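You operate a simulated robot arm through the tools that you are given. There is no shell and no other tool. Be economical: measure what you need, move in short steps, check, and stop when the job is done.

You run a simulated robot arm. Do the job below in one go: nothing can be reset, and whatever is moved stays where it is left.

Task
Strike the heaped cup level with the bar, tip it into the cylinder and tap it three times.
Fine: bar and cup go back.
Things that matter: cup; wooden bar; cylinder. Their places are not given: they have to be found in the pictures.

The check looks at the end state, three seconds after you hand in, the way a careful person would. Anything else that was tipped, shoved, dropped, spilled or broken makes it a failure.

Robot
A 6-joint arm with a two-finger parallel gripper, fixed in place. Base frame: the origin is at the foot of the arm, x ahead of it, y to its left, z up; the work surface is at about z = 85. Readings come in cm, degrees, newtons and seconds.
With the tool pointing down near the work surface it reaches from about 24 to 64 cm from the base axis. Its first joint turns from -66.0 to 66.0 degrees. Payload 2.7 kg.
The tool frame sits at the grasp point between the pads (the TCP): z along the fingers, y along the line on which they close. The tips reach 2.3 cm beyond it. The gripper opens to 9.4 cm. The fingers are 3.8 cm wide and 1 cm thick; the gripper's body (5.4 by 9.6 cm) begins 3.9 cm behind the TCP.
Orientation is that of the tool frame in the base frame, as a unit quaternion [w, x, y, z]. With the fingers straight down and closing along the base's y, the tool's x points along the base's -x, its y along +y and its z along -z.

Tools
- The arm moves only by the tool play_rows. Its arguments are lists of equal length, an entry for each row: "travel": the shift along the tool's x, y, z in units of 250 mm (1.0 is 250 mm), a list of three; "delta_rot": the turn, a rotation vector about the tool's x, y, z in units of 90 degrees (1.0 is 90 degrees), a list of three; "fingers": the gripper command, from -1 (fully open) to 1 (shut), values between in proportion. In form: {"travel": [[x, y, z], ...], "delta_rot": [[ax, ay, az], ...], "fingers": [fingers, ...]}. A call has 1 to 8 rows; each row is the pose to reach, as a shift and turn from the pose commanded when the call began, along the tool's axes at that moment. A call with a number of a shift or a turn outside -1 to 1 is refused whole. A row lasts 0.2 s, in which the tool goes at most 5 cm and 8.6 degrees; a call with a longer step from one row to the next is refused whole, and so is a gripper value outside its range. A pose out of reach is approached as far as the arm can. The call stops where the force on the tool passes 70 N (or 10 N more than at its start, if that is more) or the arm is blocked; 0.2 s more then pass. The fingers move at their own pace (about 4.5 cm/s each) and stop on an object; they squeeze with about 39 N. The grip force told is the motor's: it shows also when the fingers shut on nothing. Time passes only in rows, and 0.2 s behind the last, so rows that repeat a pose let the fingers close. It gives the time, the measured TCP pose, the force on the tool (base axes), the opening and the grip force at its end, in the units of the frame above (readings bear some noise), and new pictures: "views" is both (left out), scene, wrist or none.
- Cameras (640 x 400 px; columns grow to the right, rows downward): "scene" is fixed at [8.63, -43.62, 142.42]; the picture's right is [0.70, -0.72, 0.00], its down [-0.27, -0.26, -0.93] and it looks along [0.66, 0.65, -0.38] (base axes); focal length 247 px, centre (320, 200). "wrist" rides on the gripper at [8.6, 1.6, -7.5] in the tool frame; the picture's right is [-0.18, 0.98, 0.00], its down [-0.58, -0.11, -0.81] and it looks along [-0.79, -0.15, 0.59] (tool axes); focal length 243 px, centre (320, 200).
- probe_pixels(camera, pixels): for up to 12 pixels [column, row] of the newest picture of that camera ("zoom" is the newest enlarged one), the place [x, y, z] in the base frame of the surface seen there, good to about 0.2 cm. The clock stands still meanwhile.
- inspect(camera, box): a new picture of the part [left, top, right, bottom] of that camera's present view, enlarged. The clock stands still meanwhile.
- sign_off(): hands the job in; it is judged then, once.

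Keep the steps short. Do not move on a guess: measure, check each grasp and each placing, and mend mistakes. In all there are 80 turns and 170 pictures (those below and enlarged ones count). Leave the gripper open and the arm clear of the work at the hand-in unless told otherwise, and finish with a single line.

The tools are called after "Call:" by a JSON object that holds its "op" and its "data". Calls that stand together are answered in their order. play_rows: Moves the arm, as the interface text tells. Its arguments: {"type":"object","properties":{"travel":{"type":"array","items":{"type":"array","items":{"type":"number"}}},"delta_rot":{"type":"array","items":{"type":"array","items":{"type":"number"}}},"fingers":{"type":"array","items":{"type":"number"}},"views":{"type":"string","enum":["both","scene","wrist","none"]}},"required":["travel","delta_rot","fingers"]} The other tools are called the same way: probe_pixels (camera, pixels) gives the place of the surface under pixels of a picture; inspect (camera, box) takes an enlarged picture of a part of a camera's view; sign_off () hands the job in.

At the start:

```text
t: 0.0
tcp_pos: [30.13, -14.73, 134.0]
tool_rot: [0.002, 0.0, 1.0, 0.001]
force: [0.1, 0.5, 1.1]
finger_gap: 9.39
gripper_force: 0.0
```

scene: 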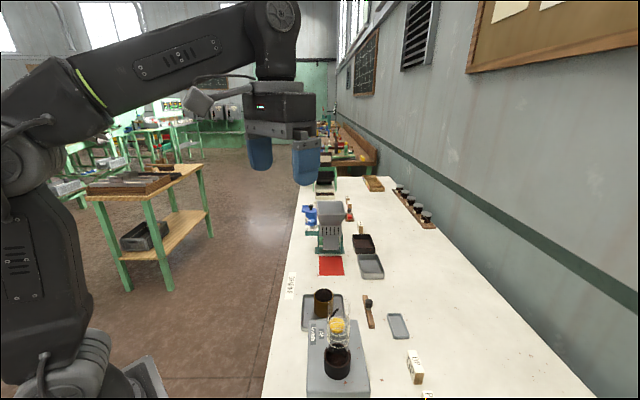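
wrist: 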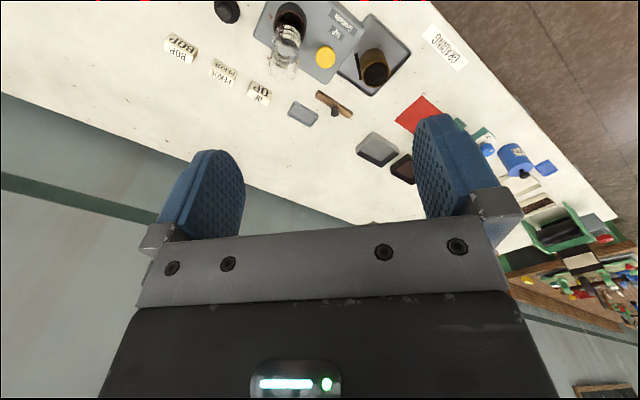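

I see a bench with a brown cup in a tray (scene ~322,302), a glass cylinder in a dark holder on a grey box (~337,350), and a wooden bar (~369,312). I'll enlarge both views.

Call:
{"op": "inspect", "data": {"camera": "scene", "box": [270, 240, 470, 400]}}

Call:
{"op": "inspect", "data": {"camera": "wrist", "box": [150, 0, 480, 200]}}

```text
2.50 times, centred on (370, 320) of scene
```

zoom: 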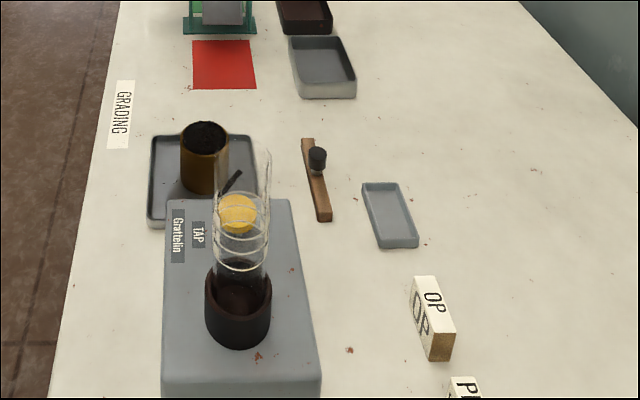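

```text
1.94 times, centred on (315, 100) of wrist
```

zoom: 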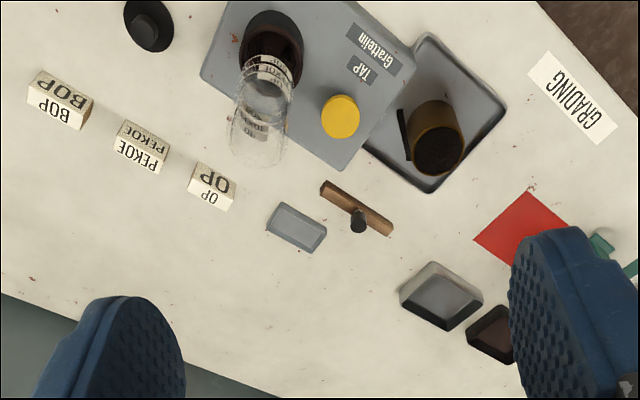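

The yellow button is marked TAP on the grey Grattelin device, so that's probably the tapping mechanism. I'll probe the key points in the enlarged wrist view.

Call:
{"op": "probe_pixels", "data": {"camera": "zoom", "pixels": [[437, 152], [437, 128], [436, 105], [404, 110], [409, 155], [343, 117], [358, 220], [323, 188], [390, 230], [250, 38], [257, 152], [375, 165]]}}

Call:
{"op": "inspect", "data": {"camera": "scene", "box": [300, 275, 380, 325]}}

```text
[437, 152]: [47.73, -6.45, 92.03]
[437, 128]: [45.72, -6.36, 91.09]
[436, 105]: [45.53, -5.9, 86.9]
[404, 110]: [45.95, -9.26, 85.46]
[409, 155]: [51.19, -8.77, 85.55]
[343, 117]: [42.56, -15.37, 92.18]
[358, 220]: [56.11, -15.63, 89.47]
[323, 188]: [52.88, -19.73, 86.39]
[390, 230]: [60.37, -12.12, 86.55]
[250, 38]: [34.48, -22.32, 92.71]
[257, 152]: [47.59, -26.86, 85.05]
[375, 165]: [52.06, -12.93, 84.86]
```

```text
8.00 times, centred on (340, 300) of scene
```

zoom: 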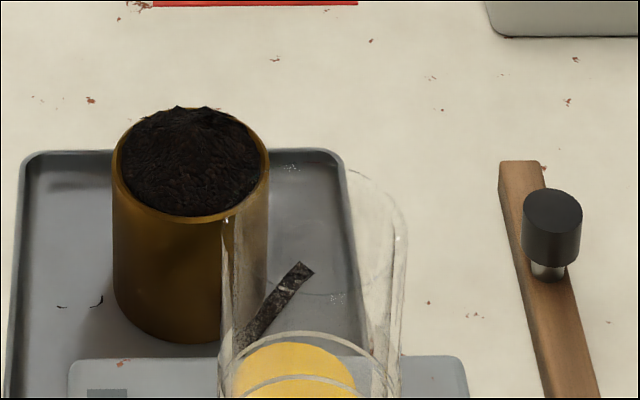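

The dark strip by the cup needs identifying. I'll probe it along with the cup rim, heap and bar.

Call:
{"op": "probe_pixels", "data": {"camera": "zoom", "pixels": [[116, 165], [266, 175], [190, 211], [190, 150], [190, 110], [300, 270], [262, 320], [180, 338], [552, 200], [515, 168], [60, 250], [320, 180]]}}

Call:
{"op": "inspect", "data": {"camera": "wrist", "box": [340, 30, 420, 80]}}

```text
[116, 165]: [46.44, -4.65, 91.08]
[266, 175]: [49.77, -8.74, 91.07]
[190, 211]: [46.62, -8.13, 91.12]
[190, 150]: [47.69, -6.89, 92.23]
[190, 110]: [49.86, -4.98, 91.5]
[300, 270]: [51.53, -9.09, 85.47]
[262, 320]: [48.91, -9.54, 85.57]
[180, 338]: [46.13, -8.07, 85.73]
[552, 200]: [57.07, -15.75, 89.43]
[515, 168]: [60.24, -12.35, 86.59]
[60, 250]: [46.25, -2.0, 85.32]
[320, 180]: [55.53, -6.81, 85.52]
```

```text
8.00 times, centred on (380, 55) of wrist
```

zoom: 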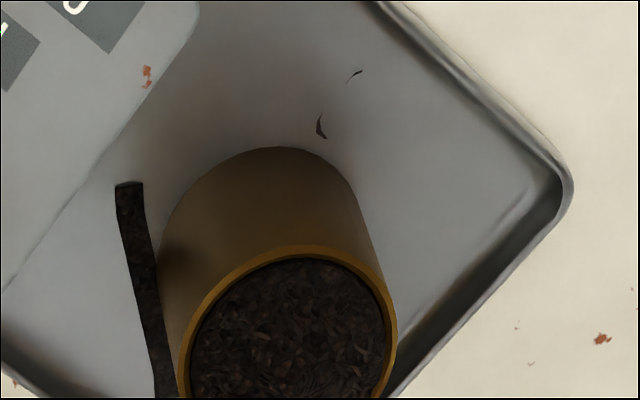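

The cup is centred at about (48.1, -6.6) with its rim at z 91.1. The strip lies flat on the tray floor, so it looks like loose tea. Next I'll measure the tray, device, cylinder and holder from the scene camera.

Call:
{"op": "probe_pixels", "data": {"camera": "scene", "pixels": [[331, 295], [372, 294], [330, 329], [338, 325], [385, 321], [397, 393], [336, 390], [354, 360], [365, 345], [377, 354], [352, 352], [378, 303]]}}

Call:
{"op": "inspect", "data": {"camera": "scene", "box": [300, 290, 380, 390]}}

Call:
{"op": "inspect", "data": {"camera": "wrist", "box": [240, 0, 340, 90]}}

```text
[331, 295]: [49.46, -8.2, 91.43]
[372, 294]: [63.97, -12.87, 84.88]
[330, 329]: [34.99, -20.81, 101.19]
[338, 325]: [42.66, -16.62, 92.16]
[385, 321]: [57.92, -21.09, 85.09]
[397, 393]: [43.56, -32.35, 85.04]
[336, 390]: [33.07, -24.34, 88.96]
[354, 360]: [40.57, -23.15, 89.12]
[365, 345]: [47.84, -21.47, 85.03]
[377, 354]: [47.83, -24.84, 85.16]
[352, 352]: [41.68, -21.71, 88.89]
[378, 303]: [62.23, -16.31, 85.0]
```

```text
4.00 times, centred on (340, 340) of scene
```

zoom: 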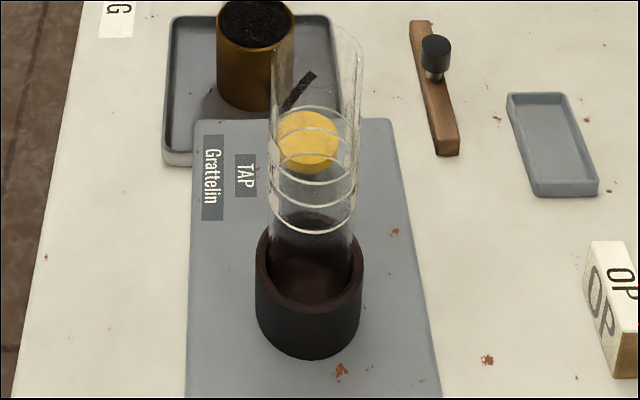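

```text
4.44 times, centred on (290, 45) of wrist
```

zoom: 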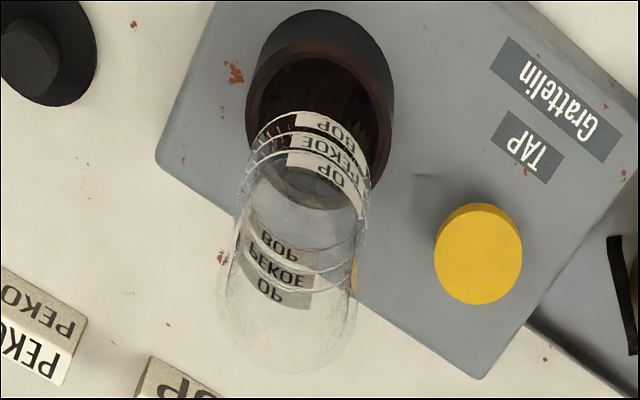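

Now the holder ring and the glass mouth, probed in this enlarged wrist view, plus the tray corners.

Call:
{"op": "probe_pixels", "data": {"camera": "zoom", "pixels": [[253, 110], [384, 110], [320, 45], [372, 172], [222, 310], [352, 310], [290, 370], [240, 350], [280, 118], [340, 340], [485, 210], [475, 290]]}}

Call:
{"op": "probe_pixels", "data": {"camera": "scene", "pixels": [[304, 295], [342, 295], [301, 330], [312, 328], [308, 322], [372, 310], [380, 328], [369, 288], [333, 300], [322, 260], [345, 350], [325, 354]]}}

```text
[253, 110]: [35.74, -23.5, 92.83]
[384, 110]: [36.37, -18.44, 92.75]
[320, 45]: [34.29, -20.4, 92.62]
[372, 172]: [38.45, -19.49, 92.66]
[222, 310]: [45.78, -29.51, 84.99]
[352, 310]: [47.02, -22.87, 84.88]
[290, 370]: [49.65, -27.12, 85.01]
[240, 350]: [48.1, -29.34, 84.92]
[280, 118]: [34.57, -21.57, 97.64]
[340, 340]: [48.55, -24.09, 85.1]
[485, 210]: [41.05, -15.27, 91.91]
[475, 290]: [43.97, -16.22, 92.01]
```

```text
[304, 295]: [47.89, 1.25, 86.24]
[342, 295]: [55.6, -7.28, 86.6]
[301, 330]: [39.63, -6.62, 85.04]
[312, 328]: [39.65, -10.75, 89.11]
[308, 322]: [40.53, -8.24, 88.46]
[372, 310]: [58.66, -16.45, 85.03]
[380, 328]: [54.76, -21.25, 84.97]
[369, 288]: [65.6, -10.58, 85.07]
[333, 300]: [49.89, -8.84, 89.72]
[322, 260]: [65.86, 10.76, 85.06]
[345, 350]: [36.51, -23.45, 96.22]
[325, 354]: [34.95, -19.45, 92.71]
```

Findings so far:
- **Bench:** it runs along the base's (1,1) direction.
- **Bar:** its knob is at about (56.6, -15.7), knob top z 89.4, bar top z 86.5.
- **Cylinder:** centred near (36.4, -21.1), and I calculate its mouth at about z 107.
- **TAP button:** near (42.5, -15.7, 92.1).

First I'll move above the bar, yawing 45° so the fingers close across it.

Call:
{"op": "play_rows", "data": {"travel": [[-0.115, -0.005, 0.11], [-0.23, -0.01, 0.22], [-0.345, -0.015, 0.33], [-0.46, -0.02, 0.44], [-0.575, -0.025, 0.55], [-0.69, -0.03, 0.66], [-0.805, -0.035, 0.77], [-0.92, -0.04, 0.88]], "delta_rot": [[0, 0, -0.0625], [0, 0, -0.125], [0, 0, -0.1875], [0, 0, -0.25], [0, 0, -0.3125], [0, 0, -0.375], [0, 0, -0.4375], [0, 0, -0.5]], "fingers": [-1, -1, -1, -1, -1, -1, -1, -1]}}

```text
t: 1.8
tcp_pos: [53.26, -15.71, 111.87]
tool_rot: [0.002, -0.385, 0.923, 0.0]
force: [0.1, -0.4, -0.9]
finger_gap: 9.42
gripper_force: 0.0
```

scene: 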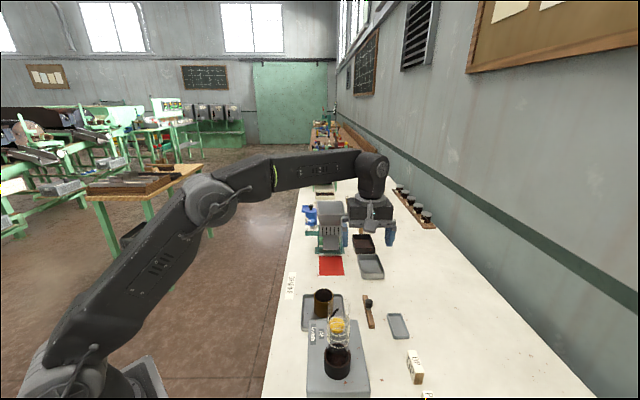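
wrist: 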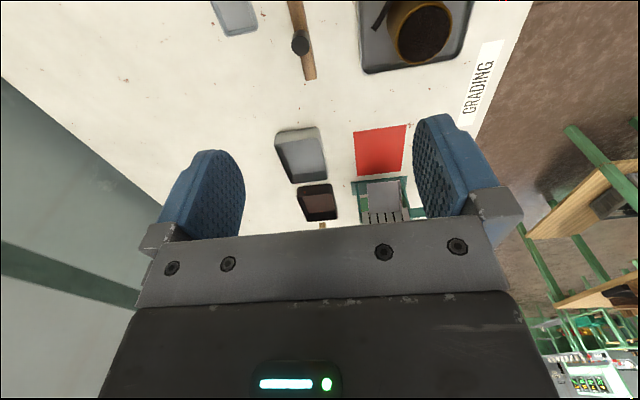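

The yaw is right: tool y is about (-0.71, 0.70). In the wrist view the knob is at (300,44) and the bar end at (308,78). I'll measure them before descending.

Call:
{"op": "inspect", "data": {"camera": "wrist", "box": [240, 0, 480, 150]}}

Call:
{"op": "probe_pixels", "data": {"camera": "wrist", "pixels": [[300, 46], [295, 40], [306, 46], [300, 36], [310, 79], [304, 80], [316, 77], [297, 15], [389, 30], [452, 18], [416, 62], [418, 22]]}}

```text
2.67 times, centred on (360, 75) of wrist
```

zoom: 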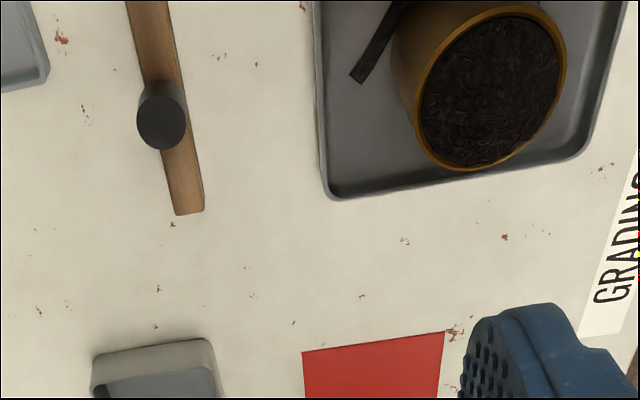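

```text
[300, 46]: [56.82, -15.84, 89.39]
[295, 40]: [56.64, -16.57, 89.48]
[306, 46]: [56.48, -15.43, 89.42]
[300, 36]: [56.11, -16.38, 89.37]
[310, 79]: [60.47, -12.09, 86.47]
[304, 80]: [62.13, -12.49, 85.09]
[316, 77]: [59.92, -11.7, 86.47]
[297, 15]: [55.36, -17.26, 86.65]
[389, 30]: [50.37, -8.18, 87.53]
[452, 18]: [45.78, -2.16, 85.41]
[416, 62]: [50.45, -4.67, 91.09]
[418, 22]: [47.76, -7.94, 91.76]
```

The knob centre is at about (56.65, -15.9), top z 89.4. I'll move over it and come down to z 94.5 with the fingers open, then check.

Call:
{"op": "play_rows", "data": {"travel": [[-0.045, -0.05, 0.12], [-0.09, -0.101, 0.26], [-0.09, -0.101, 0.42], [-0.09, -0.101, 0.56], [-0.09, -0.101, 0.695], [-0.09, -0.101, 0.695]], "delta_rot": [[0, 0, 0], [0, 0, 0], [0, 0, 0], [0, 0, 0], [0, 0, 0], [0, 0, 0]], "fingers": [-0.5, -0.5, -0.5, -0.5, -0.5, -0.5]}}

Call:
{"op": "inspect", "data": {"camera": "scene", "box": [320, 250, 420, 340]}}

```text
t: 3.2
tcp_pos: [56.79, -15.92, 94.36]
tool_rot: [0.002, -0.382, 0.924, 0.0]
force: [-0.1, -0.3, 0.5]
finger_gap: 7.04
gripper_force: 0.0
```

scene: 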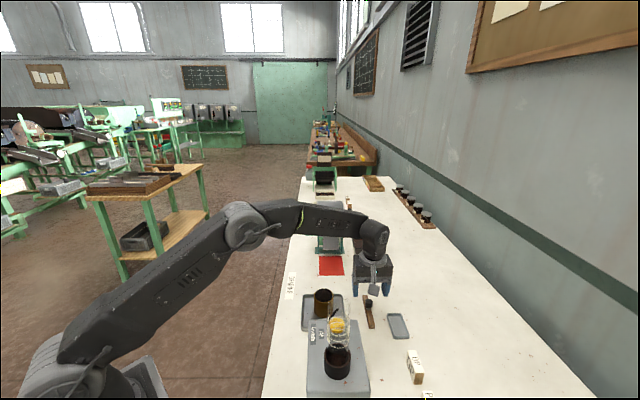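
wrist: 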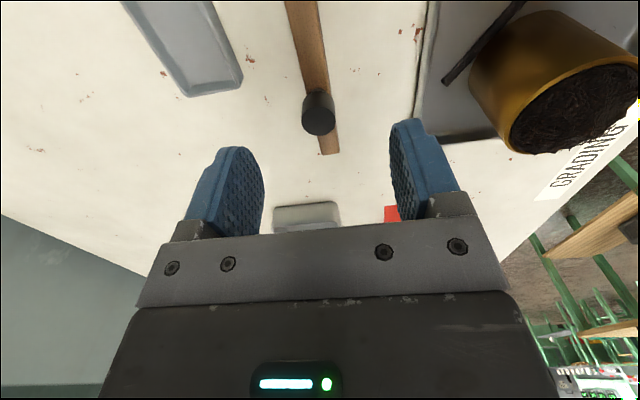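

```text
4.44 times, centred on (370, 295) of scene
```

zoom: 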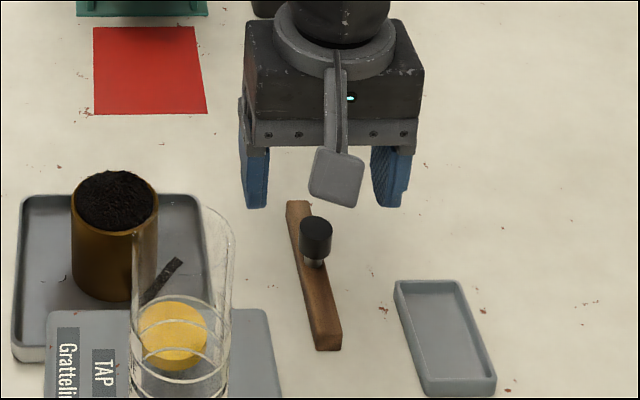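

The fingers straddle the knob with space on both sides. I'll descend to TCP z 89.5, which puts the tips just above the bar, and close.

Call:
{"op": "play_rows", "data": {"travel": [[0.003, 0.003, 0.1], [0.003, 0.003, 0.194], [0.003, 0.003, 0.194], [0.003, 0.003, 0.194], [0.003, 0.003, 0.194], [0.003, 0.003, 0.194], [0.003, 0.003, 0.194]], "delta_rot": [[0, 0, 0], [0, 0, 0], [0, 0, 0], [0, 0, 0], [0, 0, 0], [0, 0, 0], [0, 0, 0]], "fingers": [-0.5, -0.5, -0.5, 1, 1, 1, 1]}}

Call:
{"op": "inspect", "data": {"camera": "scene", "box": [320, 250, 420, 340]}}

```text
t: 4.8
tcp_pos: [56.55, -15.97, 89.48]
tool_rot: [0.002, -0.383, 0.924, 0.001]
force: [-0.5, -0.4, 0.6]
finger_gap: 1.97
gripper_force: 38.7
```

scene: 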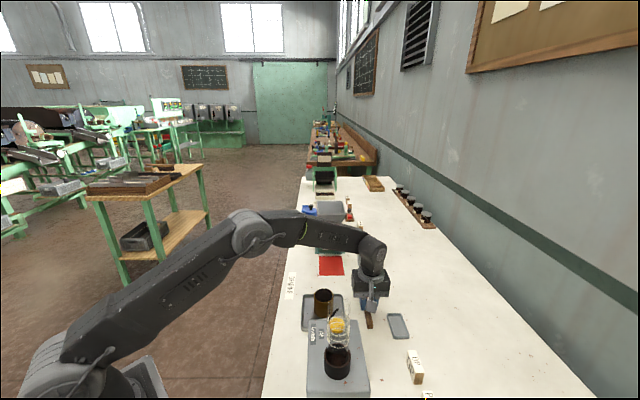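
wrist: 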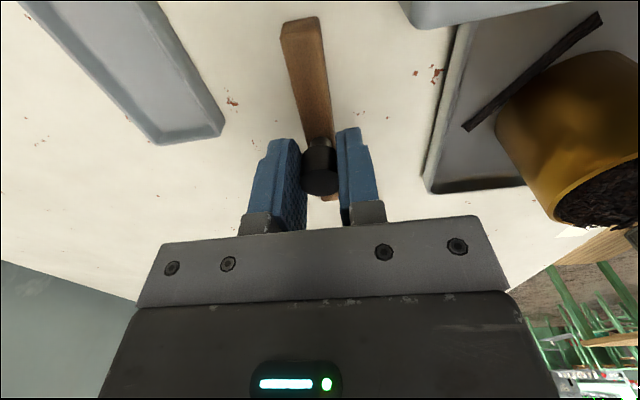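

```text
4.44 times, centred on (370, 295) of scene
```

zoom: 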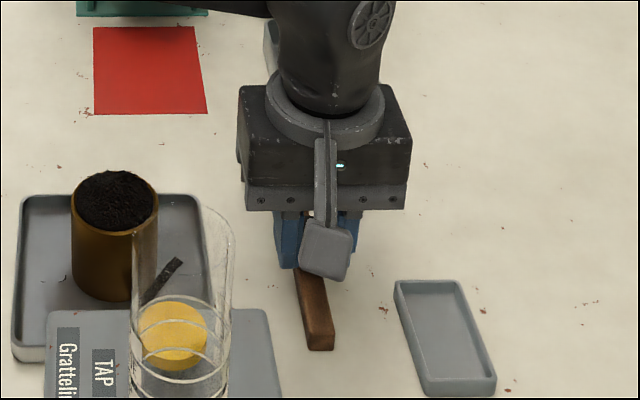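

The knob is gripped at gap 1.97. With the bar on the bench the TCP is at z 89.48, so the bar's underside is 4.48 below the TCP. I'll lift 10 cm, shift 7 cm toward the cup and check.

Call:
{"op": "play_rows", "data": {"travel": [[0, 0, -0.1], [0, 0, -0.25], [0, 0, -0.4], [0, 0.15, -0.4], [0, 0.28, -0.4], [0, 0.28, -0.4]], "delta_rot": [[0, 0, 0], [0, 0, 0], [0, 0, 0], [0, 0, 0], [0, 0, 0], [0, 0, 0]], "fingers": [1, 1, 1, 1, 1, 1]}}

Call:
{"op": "inspect", "data": {"camera": "scene", "box": [300, 260, 380, 310]}}

Call:
{"op": "inspect", "data": {"camera": "wrist", "box": [240, 0, 640, 250]}}

```text
t: 6.2
tcp_pos: [51.56, -10.93, 99.66]
tool_rot: [0.002, -0.383, 0.924, -0.001]
force: [-0.1, 0.9, 0.7]
finger_gap: 1.97
gripper_force: 39.2
```

scene: 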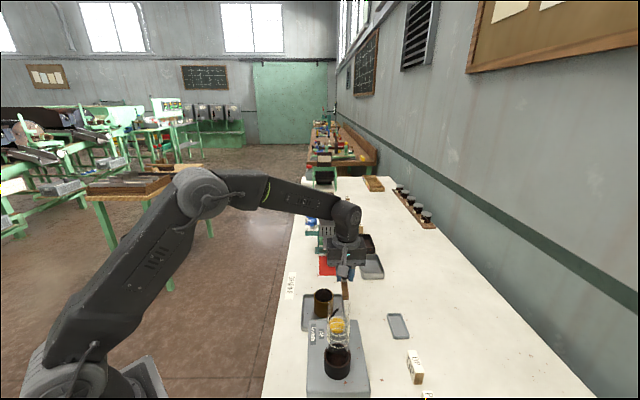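
wrist: 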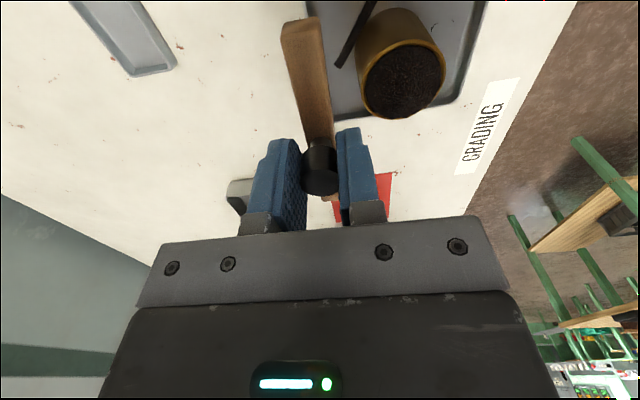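

```text
8.00 times, centred on (340, 285) of scene
```

zoom: 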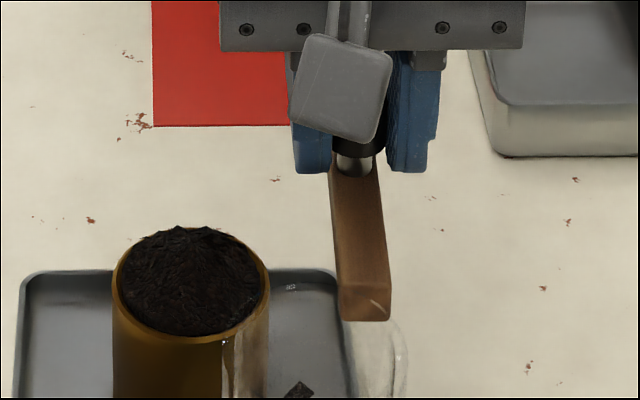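

```text
1.60 times, centred on (440, 125) of wrist
```

zoom: 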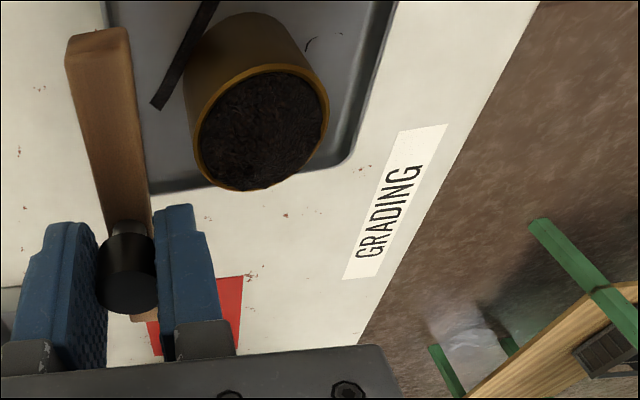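

The bar looks level in the grip. I'll probe the bar's end bottom edge and several rim points for the exact strike height.

Call:
{"op": "probe_pixels", "data": {"camera": "scene", "pixels": [[343.5, 299.5], [347.5, 299.5], [345.5, 297.5], [323.5, 302], [321, 302], [327, 301.3], [314.7, 296], [333.3, 296], [324, 290], [324, 294]]}}

Call:
{"op": "probe_pixels", "data": {"camera": "zoom", "pixels": [[197, 170], [327, 115], [270, 66], [225, 82], [304, 165], [245, 189], [262, 130], [97, 32], [110, 27], [127, 310]]}}

```text
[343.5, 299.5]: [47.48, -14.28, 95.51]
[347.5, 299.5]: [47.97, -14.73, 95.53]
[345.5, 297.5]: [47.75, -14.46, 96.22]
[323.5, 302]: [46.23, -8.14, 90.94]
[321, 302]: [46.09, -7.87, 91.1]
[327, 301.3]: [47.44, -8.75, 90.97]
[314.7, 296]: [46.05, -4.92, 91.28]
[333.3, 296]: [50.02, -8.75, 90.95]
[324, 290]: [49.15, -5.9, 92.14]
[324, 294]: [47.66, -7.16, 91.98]
```

```text
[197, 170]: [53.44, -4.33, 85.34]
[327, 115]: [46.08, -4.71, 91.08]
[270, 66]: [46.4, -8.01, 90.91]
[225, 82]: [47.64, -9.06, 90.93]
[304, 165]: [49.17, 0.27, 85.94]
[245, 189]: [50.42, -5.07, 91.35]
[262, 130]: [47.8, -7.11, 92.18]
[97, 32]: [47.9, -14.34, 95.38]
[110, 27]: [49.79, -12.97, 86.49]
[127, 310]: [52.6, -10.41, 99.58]
```

The rim averages z 91.05, centred at about (48.2, -6.7). I'll make the first pass cautiously with the bar's underside about 0.1 above the rim, sweeping toward the aisle side of the tray.

Call:
{"op": "play_rows", "data": {"travel": [[0, 0, 0.154], [0, 0.04, 0.154], [0, 0.11, 0.154], [0, 0.18, 0.154], [0, 0.25, 0.154], [0, 0.32, 0.154], [0, 0.37, 0.154], [0, 0.37, 0.154]], "delta_rot": [[0, 0, 0], [0, 0, 0], [0, 0, 0], [0, 0, 0], [0, 0, 0], [0, 0, 0], [0, 0, 0], [0, 0, 0]], "fingers": [1, 1, 1, 1, 1, 1, 1, 1]}}

Call:
{"op": "inspect", "data": {"camera": "scene", "box": [290, 260, 370, 310]}}

```text
t: 8.0
tcp_pos: [44.99, -4.39, 95.97]
tool_rot: [0.002, -0.383, 0.924, -0.001]
force: [-0.2, -0.2, -0.7]
finger_gap: 1.95
gripper_force: 38.9
```

scene: 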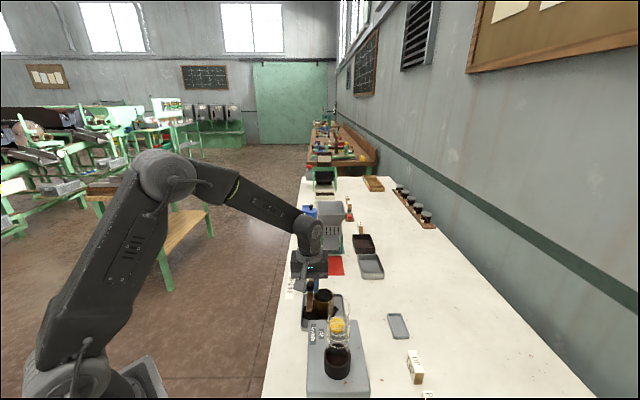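
wrist: 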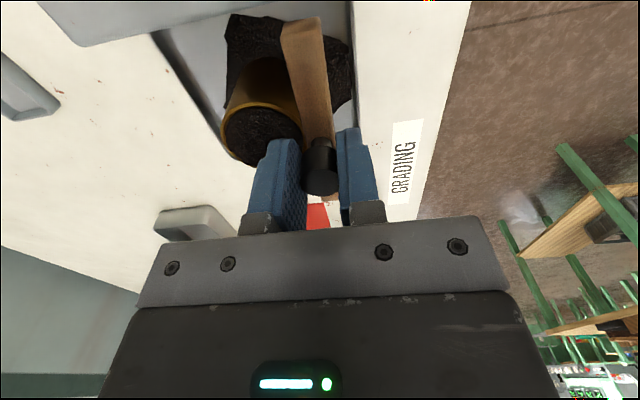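

```text
8.00 times, centred on (330, 285) of scene
```

zoom: 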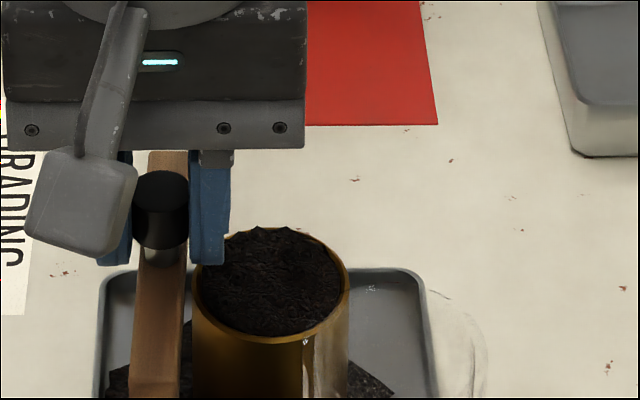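

Some tea has come off into the tray. The measured TCP z is 95.97, so this pass ran about 0.3 higher than commanded. I'll probe how level the tea is now.

Call:
{"op": "probe_pixels", "data": {"camera": "zoom", "pixels": [[270, 240], [270, 255], [270, 270], [270, 285], [270, 300], [300, 270], [235, 270], [270, 333], [345, 290], [205, 310], [155, 390], [310, 235]]}}

Call:
{"op": "play_rows", "data": {"travel": [[0, 0, 0]], "delta_rot": [[0, 0, 0]], "fingers": [1], "views": "none"}}

```text
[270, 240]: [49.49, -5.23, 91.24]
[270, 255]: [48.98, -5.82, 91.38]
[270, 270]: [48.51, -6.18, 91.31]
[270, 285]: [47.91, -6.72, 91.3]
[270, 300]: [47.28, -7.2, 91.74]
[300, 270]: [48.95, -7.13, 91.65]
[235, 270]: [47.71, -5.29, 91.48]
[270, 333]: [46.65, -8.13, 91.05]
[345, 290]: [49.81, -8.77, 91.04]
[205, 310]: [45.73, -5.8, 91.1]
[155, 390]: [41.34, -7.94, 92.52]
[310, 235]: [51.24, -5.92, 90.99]
```

```text
t: 8.4
tcp_pos: [45.04, -4.36, 95.94]
tool_rot: [0.002, -0.383, 0.924, 0.0]
force: [-0.5, -0.4, 0.4]
finger_gap: 1.93
gripper_force: 39.1
```

The tea still stands 0.2–0.6 above the rim. I'll lower 0.38 and sweep back a little at a time, watching the force at the rim's edge.

Call:
{"op": "play_rows", "data": {"travel": [[0, 0, 0.015], [0, 0, 0.015], [0, -0.03, 0.015], [0, -0.06, 0.015], [0, -0.09, 0.015]], "delta_rot": [[0, 0, 0], [0, 0, 0], [0, 0, 0], [0, 0, 0], [0, 0, 0]], "fingers": [1, 1, 1, 1, 1]}}

Call:
{"op": "inspect", "data": {"camera": "scene", "box": [290, 260, 370, 310]}}

```text
t: 9.6
tcp_pos: [46.58, -6.01, 95.72]
tool_rot: [0.002, -0.382, 0.924, 0.0]
force: [-0.9, 0.0, 0.6]
finger_gap: 1.93
gripper_force: 38.3
```

scene: 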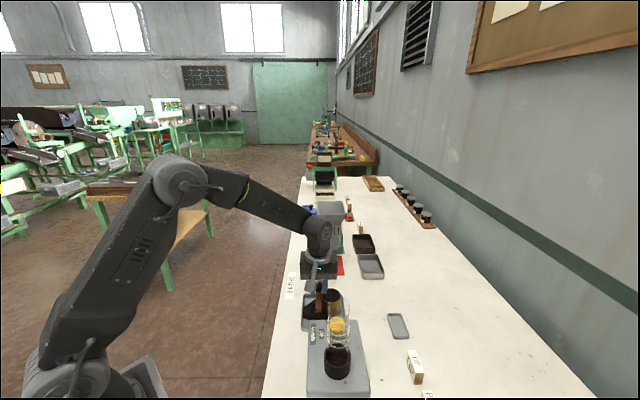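
wrist: 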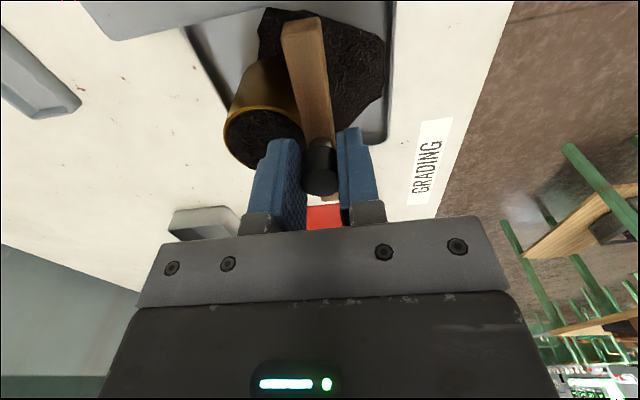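

```text
8.00 times, centred on (330, 285) of scene
```

zoom: 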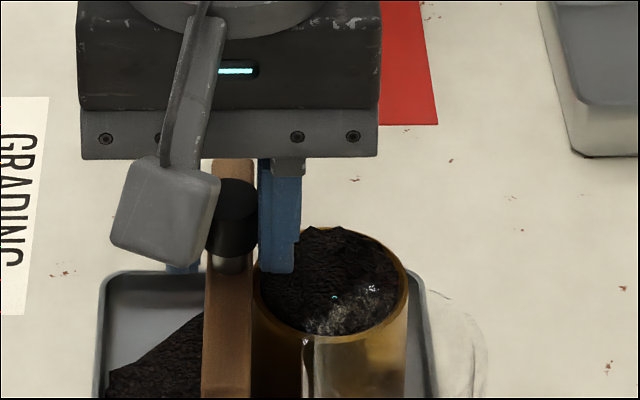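

The cup has slid about 1.5 cm: its left edge went from column 192 to 252 in the same enlarged view. So the bar's underside was below the rim. I'll measure the rim and bar again before going on.

Call:
{"op": "inspect", "data": {"camera": "scene", "box": [300, 275, 364, 315]}}

Call:
{"op": "inspect", "data": {"camera": "wrist", "box": [200, 0, 400, 200]}}

```text
10.00 times, centred on (332, 295) of scene
```

zoom: 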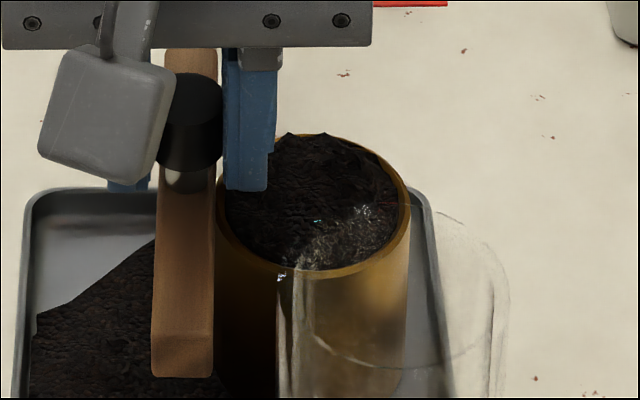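

```text
2.00 times, centred on (300, 100) of wrist
```

zoom: 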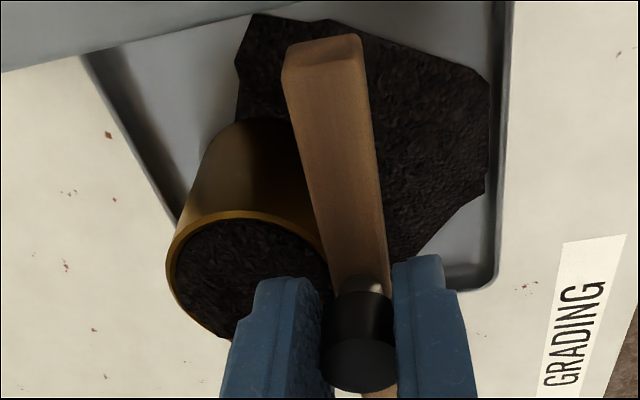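

Call:
{"op": "probe_pixels", "data": {"camera": "scene", "pixels": [[316.5, 312.2], [319.5, 312.2], [318.2, 309.5], [318.5, 305], [318.5, 295], [318, 282], [331.5, 301.9], [340.4, 296.5], [337, 290.5], [322.2, 298], [330, 295], [332, 290]]}}

Call:
{"op": "probe_pixels", "data": {"camera": "zoom", "pixels": [[285, 75], [365, 60], [380, 250], [335, 240], [240, 215], [170, 260], [215, 335], [310, 225], [240, 270], [325, 48], [300, 250], [360, 360]]}}

```text
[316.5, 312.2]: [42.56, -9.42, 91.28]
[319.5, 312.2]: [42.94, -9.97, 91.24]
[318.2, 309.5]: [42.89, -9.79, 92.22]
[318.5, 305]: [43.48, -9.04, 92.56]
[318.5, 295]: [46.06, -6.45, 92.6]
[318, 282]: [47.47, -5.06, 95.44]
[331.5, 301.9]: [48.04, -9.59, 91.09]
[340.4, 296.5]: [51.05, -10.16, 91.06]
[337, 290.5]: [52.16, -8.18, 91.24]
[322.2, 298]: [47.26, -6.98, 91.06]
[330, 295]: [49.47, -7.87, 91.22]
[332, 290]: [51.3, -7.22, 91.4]
```

```text
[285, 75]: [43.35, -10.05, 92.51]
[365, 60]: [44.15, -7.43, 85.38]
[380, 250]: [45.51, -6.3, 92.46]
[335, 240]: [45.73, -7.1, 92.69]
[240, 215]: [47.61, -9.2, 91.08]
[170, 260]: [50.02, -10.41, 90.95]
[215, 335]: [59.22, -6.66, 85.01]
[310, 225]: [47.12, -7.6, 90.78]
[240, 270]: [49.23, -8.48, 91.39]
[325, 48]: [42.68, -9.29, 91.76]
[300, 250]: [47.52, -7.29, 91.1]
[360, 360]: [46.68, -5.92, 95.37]
```

The bar's underside is really at about 91.0, so the TCP reading runs about 0.2 high here, while the rim is at 91.07. I'll raise 0.2 so the bar just clears the rim, sweep onto the cup and check that the cup stays put.

Call:
{"op": "play_rows", "data": {"travel": [[0, 0.008, -0.009], [0, 0, -0.009], [0, -0.03, -0.009], [0, -0.06, -0.009], [0, -0.09, -0.009], [0, -0.11, -0.009], [0, -0.11, -0.009]], "delta_rot": [[0, 0, 0], [0, 0, 0], [0, 0, 0], [0, 0, 0], [0, 0, 0], [0, 0, 0], [0, 0, 0]], "fingers": [1, 1, 1, 1, 1, 1, 1], "views": "scene"}}

Call:
{"op": "inspect", "data": {"camera": "scene", "box": [300, 275, 364, 315]}}

```text
t: 11.2
tcp_pos: [48.62, -7.84, 95.74]
tool_rot: [0.001, -0.382, 0.924, 0.0]
force: [0.4, -1.1, -0.1]
finger_gap: 1.98
gripper_force: 38.9
```

scene: 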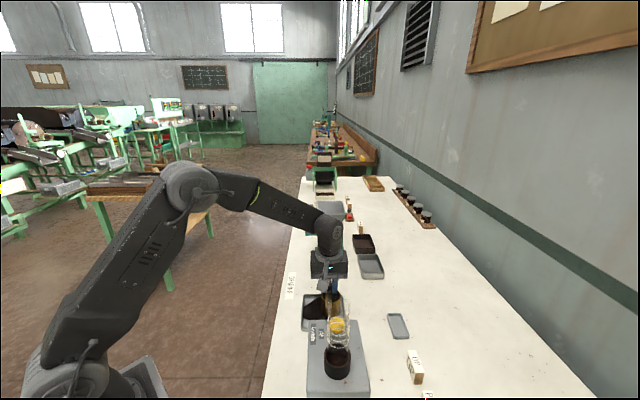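

```text
10.00 times, centred on (332, 295) of scene
```

zoom: 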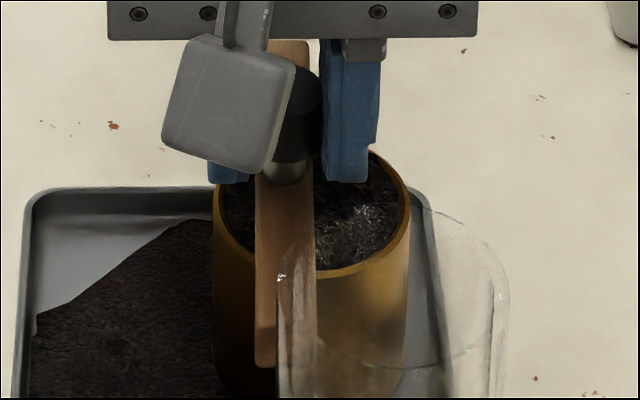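

The cup didn't move this time. While the bar is over the rim, I'll lower in small steps to feel for contact.

Call:
{"op": "play_rows", "data": {"travel": [[0, 0, 0.003], [0, 0, 0.006], [0, 0, 0.006]], "delta_rot": [[0, 0, 0], [0, 0, 0], [0, 0, 0]], "fingers": [1, 1, 1], "views": "none"}}

Call:
{"op": "play_rows", "data": {"travel": [[0, 0, 0.003], [0, 0, 0.005], [0, 0, 0.005]], "delta_rot": [[0, 0, 0], [0, 0, 0], [0, 0, 0]], "fingers": [1, 1, 1], "views": "none"}}

```text
t: 12.0
tcp_pos: [48.53, -7.78, 95.45]
tool_rot: [0.002, -0.383, 0.924, 0.001]
force: [-0.7, 1.1, 2.6]
finger_gap: 1.96
gripper_force: 39.4
```

```text
t: 12.8
tcp_pos: [48.54, -7.89, 95.65]
tool_rot: [0.002, -0.383, 0.924, -0.001]
force: [-4.7, 0.9, 17.5]
finger_gap: 1.96
gripper_force: 39.1
```

Contact with the rim starts at a commanded height about 0.14 below the sweep height. Now I'll lift, go past the far rim, come down 0.05 above contact height and sweep the whole cup back toward the aisle, so the tea falls in the tray.

Call:
{"op": "play_rows", "data": {"travel": [[0, 0, -0.08], [0, -0.1, -0.08], [0, -0.192, -0.08], [0, -0.192, -0.008], [0, -0.192, -0.008], [0, -0.16, -0.008], [0, -0.12, -0.008], [0, -0.08, -0.008]], "delta_rot": [[0, 0, 0], [0, 0, 0], [0, 0, 0], [0, 0, 0], [0, 0, 0], [0, 0, 0], [0, 0, 0], [0, 0, 0]], "fingers": [1, 1, 1, 1, 1, 1, 1, 1], "views": "scene"}}

Call:
{"op": "inspect", "data": {"camera": "scene", "box": [300, 275, 364, 315]}}

```text
t: 14.6
tcp_pos: [49.89, -9.26, 95.81]
tool_rot: [0.002, -0.383, 0.924, 0.0]
force: [-0.2, -0.9, 0.4]
finger_gap: 1.96
gripper_force: 38.6
```

scene: 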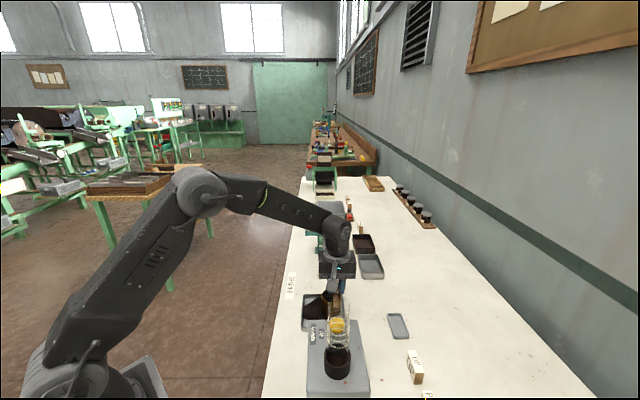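

```text
10.00 times, centred on (332, 295) of scene
```

zoom: 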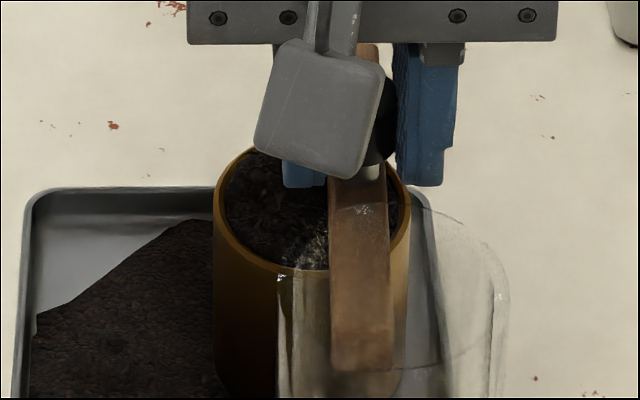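

The bar is on the cup and the cup is still in place. I'll lower 0.04 and finish the sweep to past the aisle-side rim.

Call:
{"op": "play_rows", "data": {"travel": [[0, 0, 0.002], [0, 0.03, 0.002], [0, 0.06, 0.002], [0, 0.09, 0.002], [0, 0.12, 0.002], [0, 0.16, 0.002], [0, 0.2, 0.002], [0, 0.24, 0.002]], "delta_rot": [[0, 0, 0], [0, 0, 0], [0, 0, 0], [0, 0, 0], [0, 0, 0], [0, 0, 0], [0, 0, 0], [0, 0, 0]], "fingers": [1, 1, 1, 1, 1, 1, 1, 1], "views": "scene"}}

Call:
{"op": "inspect", "data": {"camera": "scene", "box": [300, 275, 364, 315]}}

```text
t: 16.4
tcp_pos: [45.74, -5.03, 95.61]
tool_rot: [0.002, -0.383, 0.924, 0.0]
force: [0.4, -0.3, -0.4]
finger_gap: 1.97
gripper_force: 39.3
```

scene: 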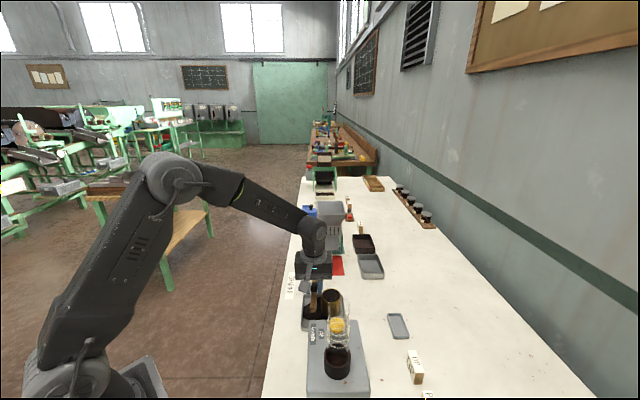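

```text
10.00 times, centred on (332, 295) of scene
```

zoom: 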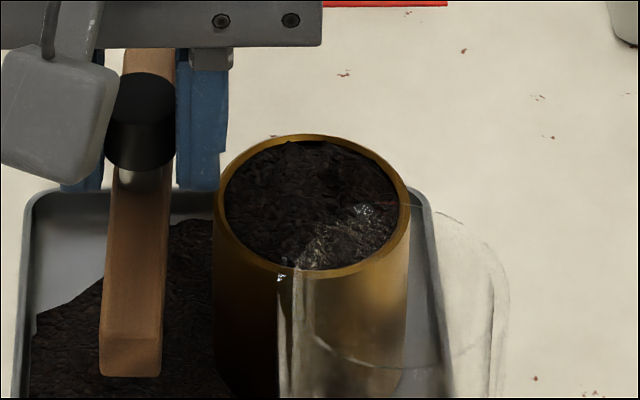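

The tea now looks flush and the cup hasn't moved. A quick probe should confirm it.

Call:
{"op": "probe_pixels", "data": {"camera": "zoom", "pixels": [[250, 190], [280, 170], [310, 200], [340, 230], [370, 200], [320, 155], [300, 255], [210, 200], [406, 200], [310, 136], [310, 272], [350, 180]]}}

```text
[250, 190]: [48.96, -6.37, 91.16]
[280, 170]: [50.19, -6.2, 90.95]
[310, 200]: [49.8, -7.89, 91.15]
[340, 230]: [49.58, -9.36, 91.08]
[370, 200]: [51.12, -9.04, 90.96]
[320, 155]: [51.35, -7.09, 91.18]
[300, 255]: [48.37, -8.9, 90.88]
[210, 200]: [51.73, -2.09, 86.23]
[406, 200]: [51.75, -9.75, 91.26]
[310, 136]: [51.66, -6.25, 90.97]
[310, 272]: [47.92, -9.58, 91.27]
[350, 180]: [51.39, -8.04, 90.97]
```

The tea is level with the rim (all about 91.0 ± 0.15). Now the bar goes back to where it was: lift, move across and hover just above the bench.

Call:
{"op": "play_rows", "data": {"travel": [[0.004, 0, -0.15], [0.004, -0.15, -0.15], [0.004, -0.32, -0.15], [0.004, -0.48, -0.15], [0.004, -0.615, -0.12], [0.004, -0.615, 0.05], [0.004, -0.615, 0.19], [0.004, -0.615, 0.19]], "delta_rot": [[0, 0, 0], [0, 0, 0], [0, 0, 0], [0, 0, 0], [0, 0, 0], [0, 0, 0], [0, 0, 0], [0, 0, 0]], "fingers": [1, 1, 1, 1, 1, 1, 1, 1], "views": "scene"}}

Call:
{"op": "inspect", "data": {"camera": "scene", "box": [330, 270, 410, 340]}}

```text
t: 18.2
tcp_pos: [56.53, -16.09, 90.7]
tool_rot: [0.002, -0.382, 0.924, 0.0]
force: [0.0, -0.5, -1.0]
finger_gap: 1.95
gripper_force: 39.3
```

scene: 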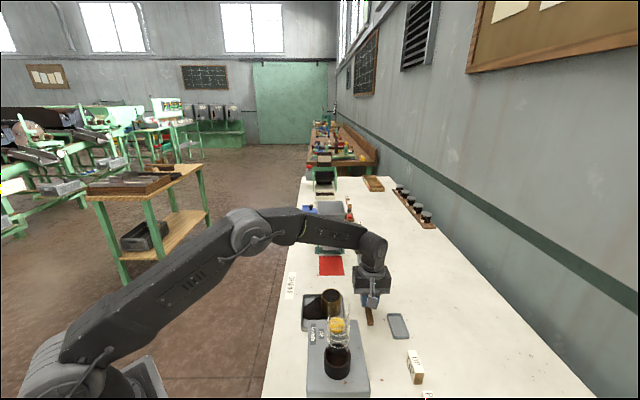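

```text
5.71 times, centred on (370, 305) of scene
```

zoom: 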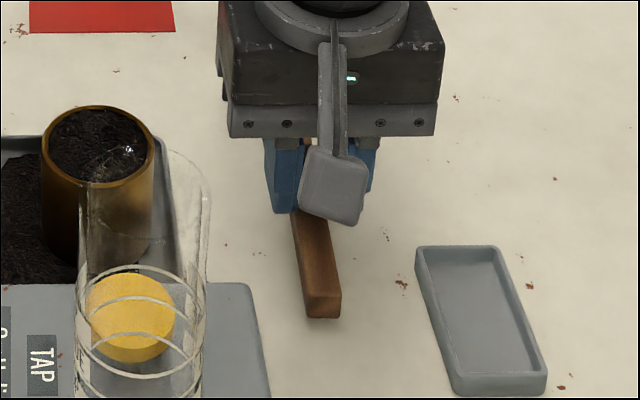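

Lined up with the original spot and about 1.2 cm above the bench. I'll lower to z 89.5, open the fingers and rise.

Call:
{"op": "play_rows", "data": {"travel": [[0, 0, 0.025], [0, 0, 0.047], [0, 0, 0.047]], "delta_rot": [[0, 0, 0], [0, 0, 0], [0, 0, 0]], "fingers": [1, 1, 1], "views": "none"}}

Call:
{"op": "play_rows", "data": {"travel": [[0, 0, 0], [0, 0, 0], [0, 0, -0.04], [0, 0, -0.15], [0, 0, -0.3], [0, 0, -0.5], [0, 0, -0.68], [0, 0, -0.8]], "delta_rot": [[0, 0, 0], [0, 0, 0], [0, 0, 0], [0, 0, 0], [0, 0, 0], [0, 0, 0], [0, 0, 0], [0, 0, 0]], "fingers": [0.3, 0, 0, 0, -0.5, -1, -1, -1]}}

Call:
{"op": "inspect", "data": {"camera": "scene", "box": [330, 270, 410, 340]}}

```text
t: 19.0
tcp_pos: [56.59, -15.9, 89.71]
tool_rot: [0.002, -0.382, 0.924, 0.0]
force: [-0.3, 0.0, 0.2]
finger_gap: 1.94
gripper_force: 39.0
```

```text
t: 20.8
tcp_pos: [56.44, -16.21, 109.52]
tool_rot: [0.002, -0.383, 0.924, 0.001]
force: [0.3, 0.2, -0.1]
finger_gap: 9.4
gripper_force: 0.0
```

scene: 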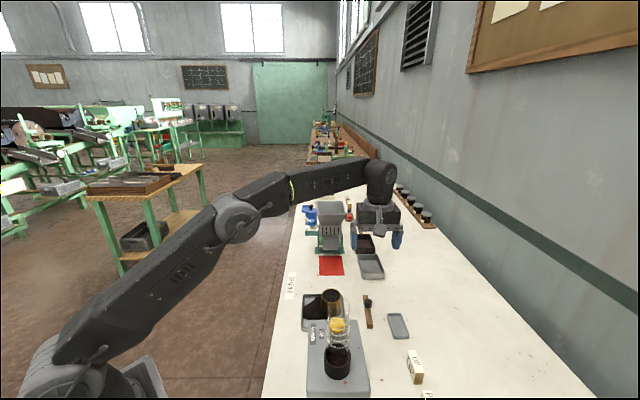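
wrist: 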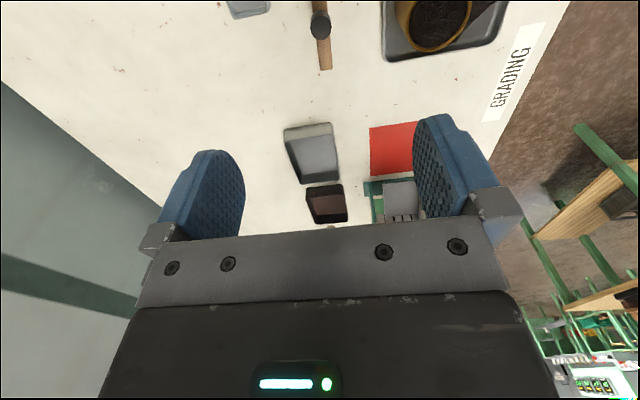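

```text
5.71 times, centred on (370, 305) of scene
```

zoom: 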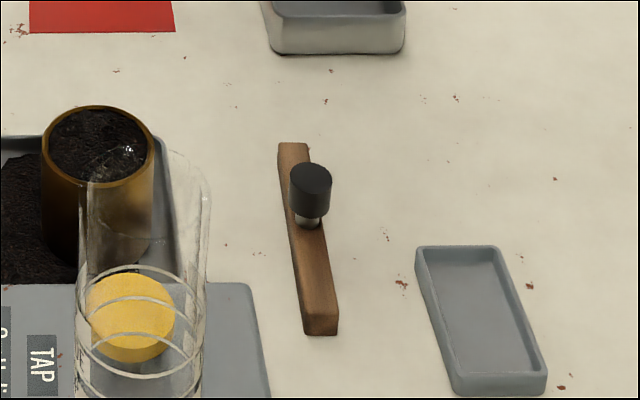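

The bar is back where it was. To pour sideways I need a near-horizontal grip on the cup with the camera on top. I'll retreat to above the aisle side of the tray, yawing in the air to test whether that's reachable.

Call:
{"op": "play_rows", "data": {"travel": [[0, 0.09, 0], [0, 0.18, 0], [0, 0.27, 0], [0, 0.37, 0], [0, 0.46, 0], [-0.02, 0.56, 0], [-0.03, 0.65, 0], [-0.04, 0.744, 0]], "delta_rot": [[0, 0, -0.09], [0, 0, -0.185], [0, 0, -0.28], [0, 0, -0.375], [0, 0, -0.47], [0, 0, -0.565], [0, 0, -0.66], [0, 0, -0.75]], "fingers": [-1, -1, -1, -1, -1, -1, -1, -1], "views": "none"}}

```text
t: 22.6
tcp_pos: [44.14, -2.29, 109.74]
tool_rot: [-0.001, 0.832, -0.555, 0.001]
force: [0.0, -0.4, 0.3]
finger_gap: 9.42
gripper_force: 0.1
```

Yaw is at heading -67.5° with no trouble. Now I'll pitch the tool up 66° in place, so the fingers point 24° below horizontal toward the cup's side.

Call:
{"op": "play_rows", "data": {"travel": [[0, 0, 0], [0, 0, 0], [0, 0, 0], [0, 0, 0], [0, 0, 0], [0, 0, 0], [0, 0, 0], [0, 0, 0]], "delta_rot": [[0, 0.09, 0], [0, 0.18, 0], [0, 0.27, 0], [0, 0.36, 0], [0, 0.455, 0], [0, 0.55, 0], [0, 0.64, 0], [0, 0.733, 0]], "fingers": [-1, -1, -1, -1, -1, -1, -1, -1]}}

```text
t: 24.4
tcp_pos: [44.16, -2.12, 109.64]
tool_rot: [0.301, 0.697, -0.466, 0.454]
force: [0.2, -0.4, -0.2]
finger_gap: 9.41
gripper_force: 0.0
```

scene: 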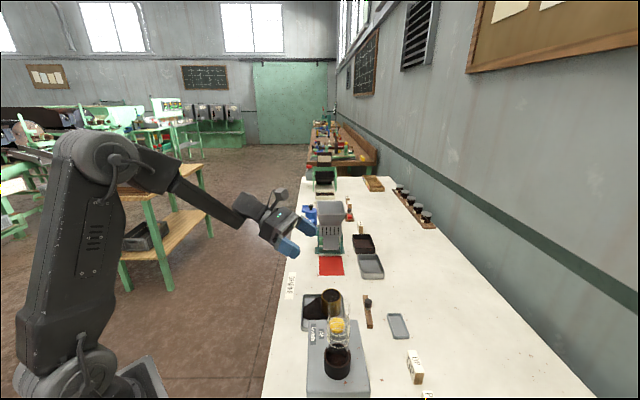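
wrist: 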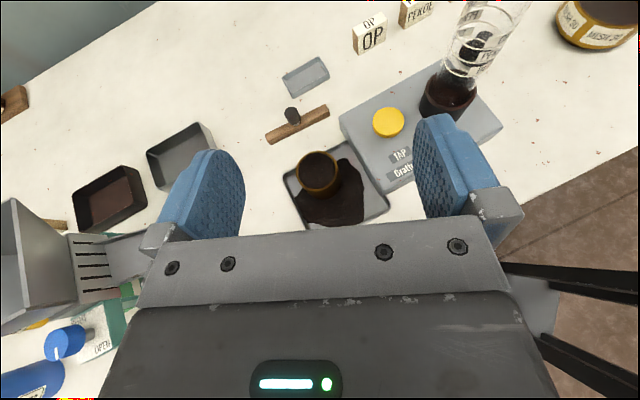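

The orientation is reached: the tool points along (0.35, -0.84, -0.41) with the camera on top. Next I'll measure the cup and the cylinder mouth from this viewpoint.

Call:
{"op": "inspect", "data": {"camera": "wrist", "box": [270, 120, 400, 240]}}

Call:
{"op": "probe_pixels", "data": {"camera": "wrist", "pixels": [[298, 172], [340, 172], [318, 151], [318, 194], [318, 172], [337, 188], [318, 199], [355, 200], [389, 207], [302, 230], [284, 180], [345, 141]]}}

Call:
{"op": "inspect", "data": {"camera": "wrist", "box": [400, 0, 550, 120]}}

```text
3.33 times, centred on (335, 180) of wrist
```

zoom: 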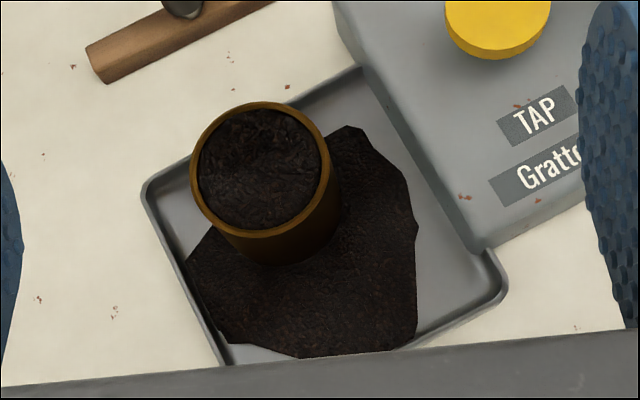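

```text
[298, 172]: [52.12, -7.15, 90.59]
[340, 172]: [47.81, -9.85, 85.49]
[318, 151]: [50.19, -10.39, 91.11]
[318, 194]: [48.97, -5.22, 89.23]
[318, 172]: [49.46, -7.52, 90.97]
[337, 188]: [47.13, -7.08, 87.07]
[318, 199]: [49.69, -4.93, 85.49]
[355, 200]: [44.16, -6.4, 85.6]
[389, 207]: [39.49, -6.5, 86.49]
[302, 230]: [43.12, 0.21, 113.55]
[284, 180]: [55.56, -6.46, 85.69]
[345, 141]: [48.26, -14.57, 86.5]
```

```text
3.33 times, centred on (475, 60) of wrist
```

zoom: 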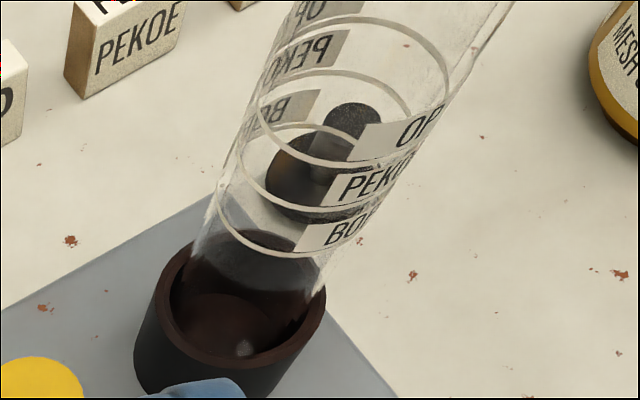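

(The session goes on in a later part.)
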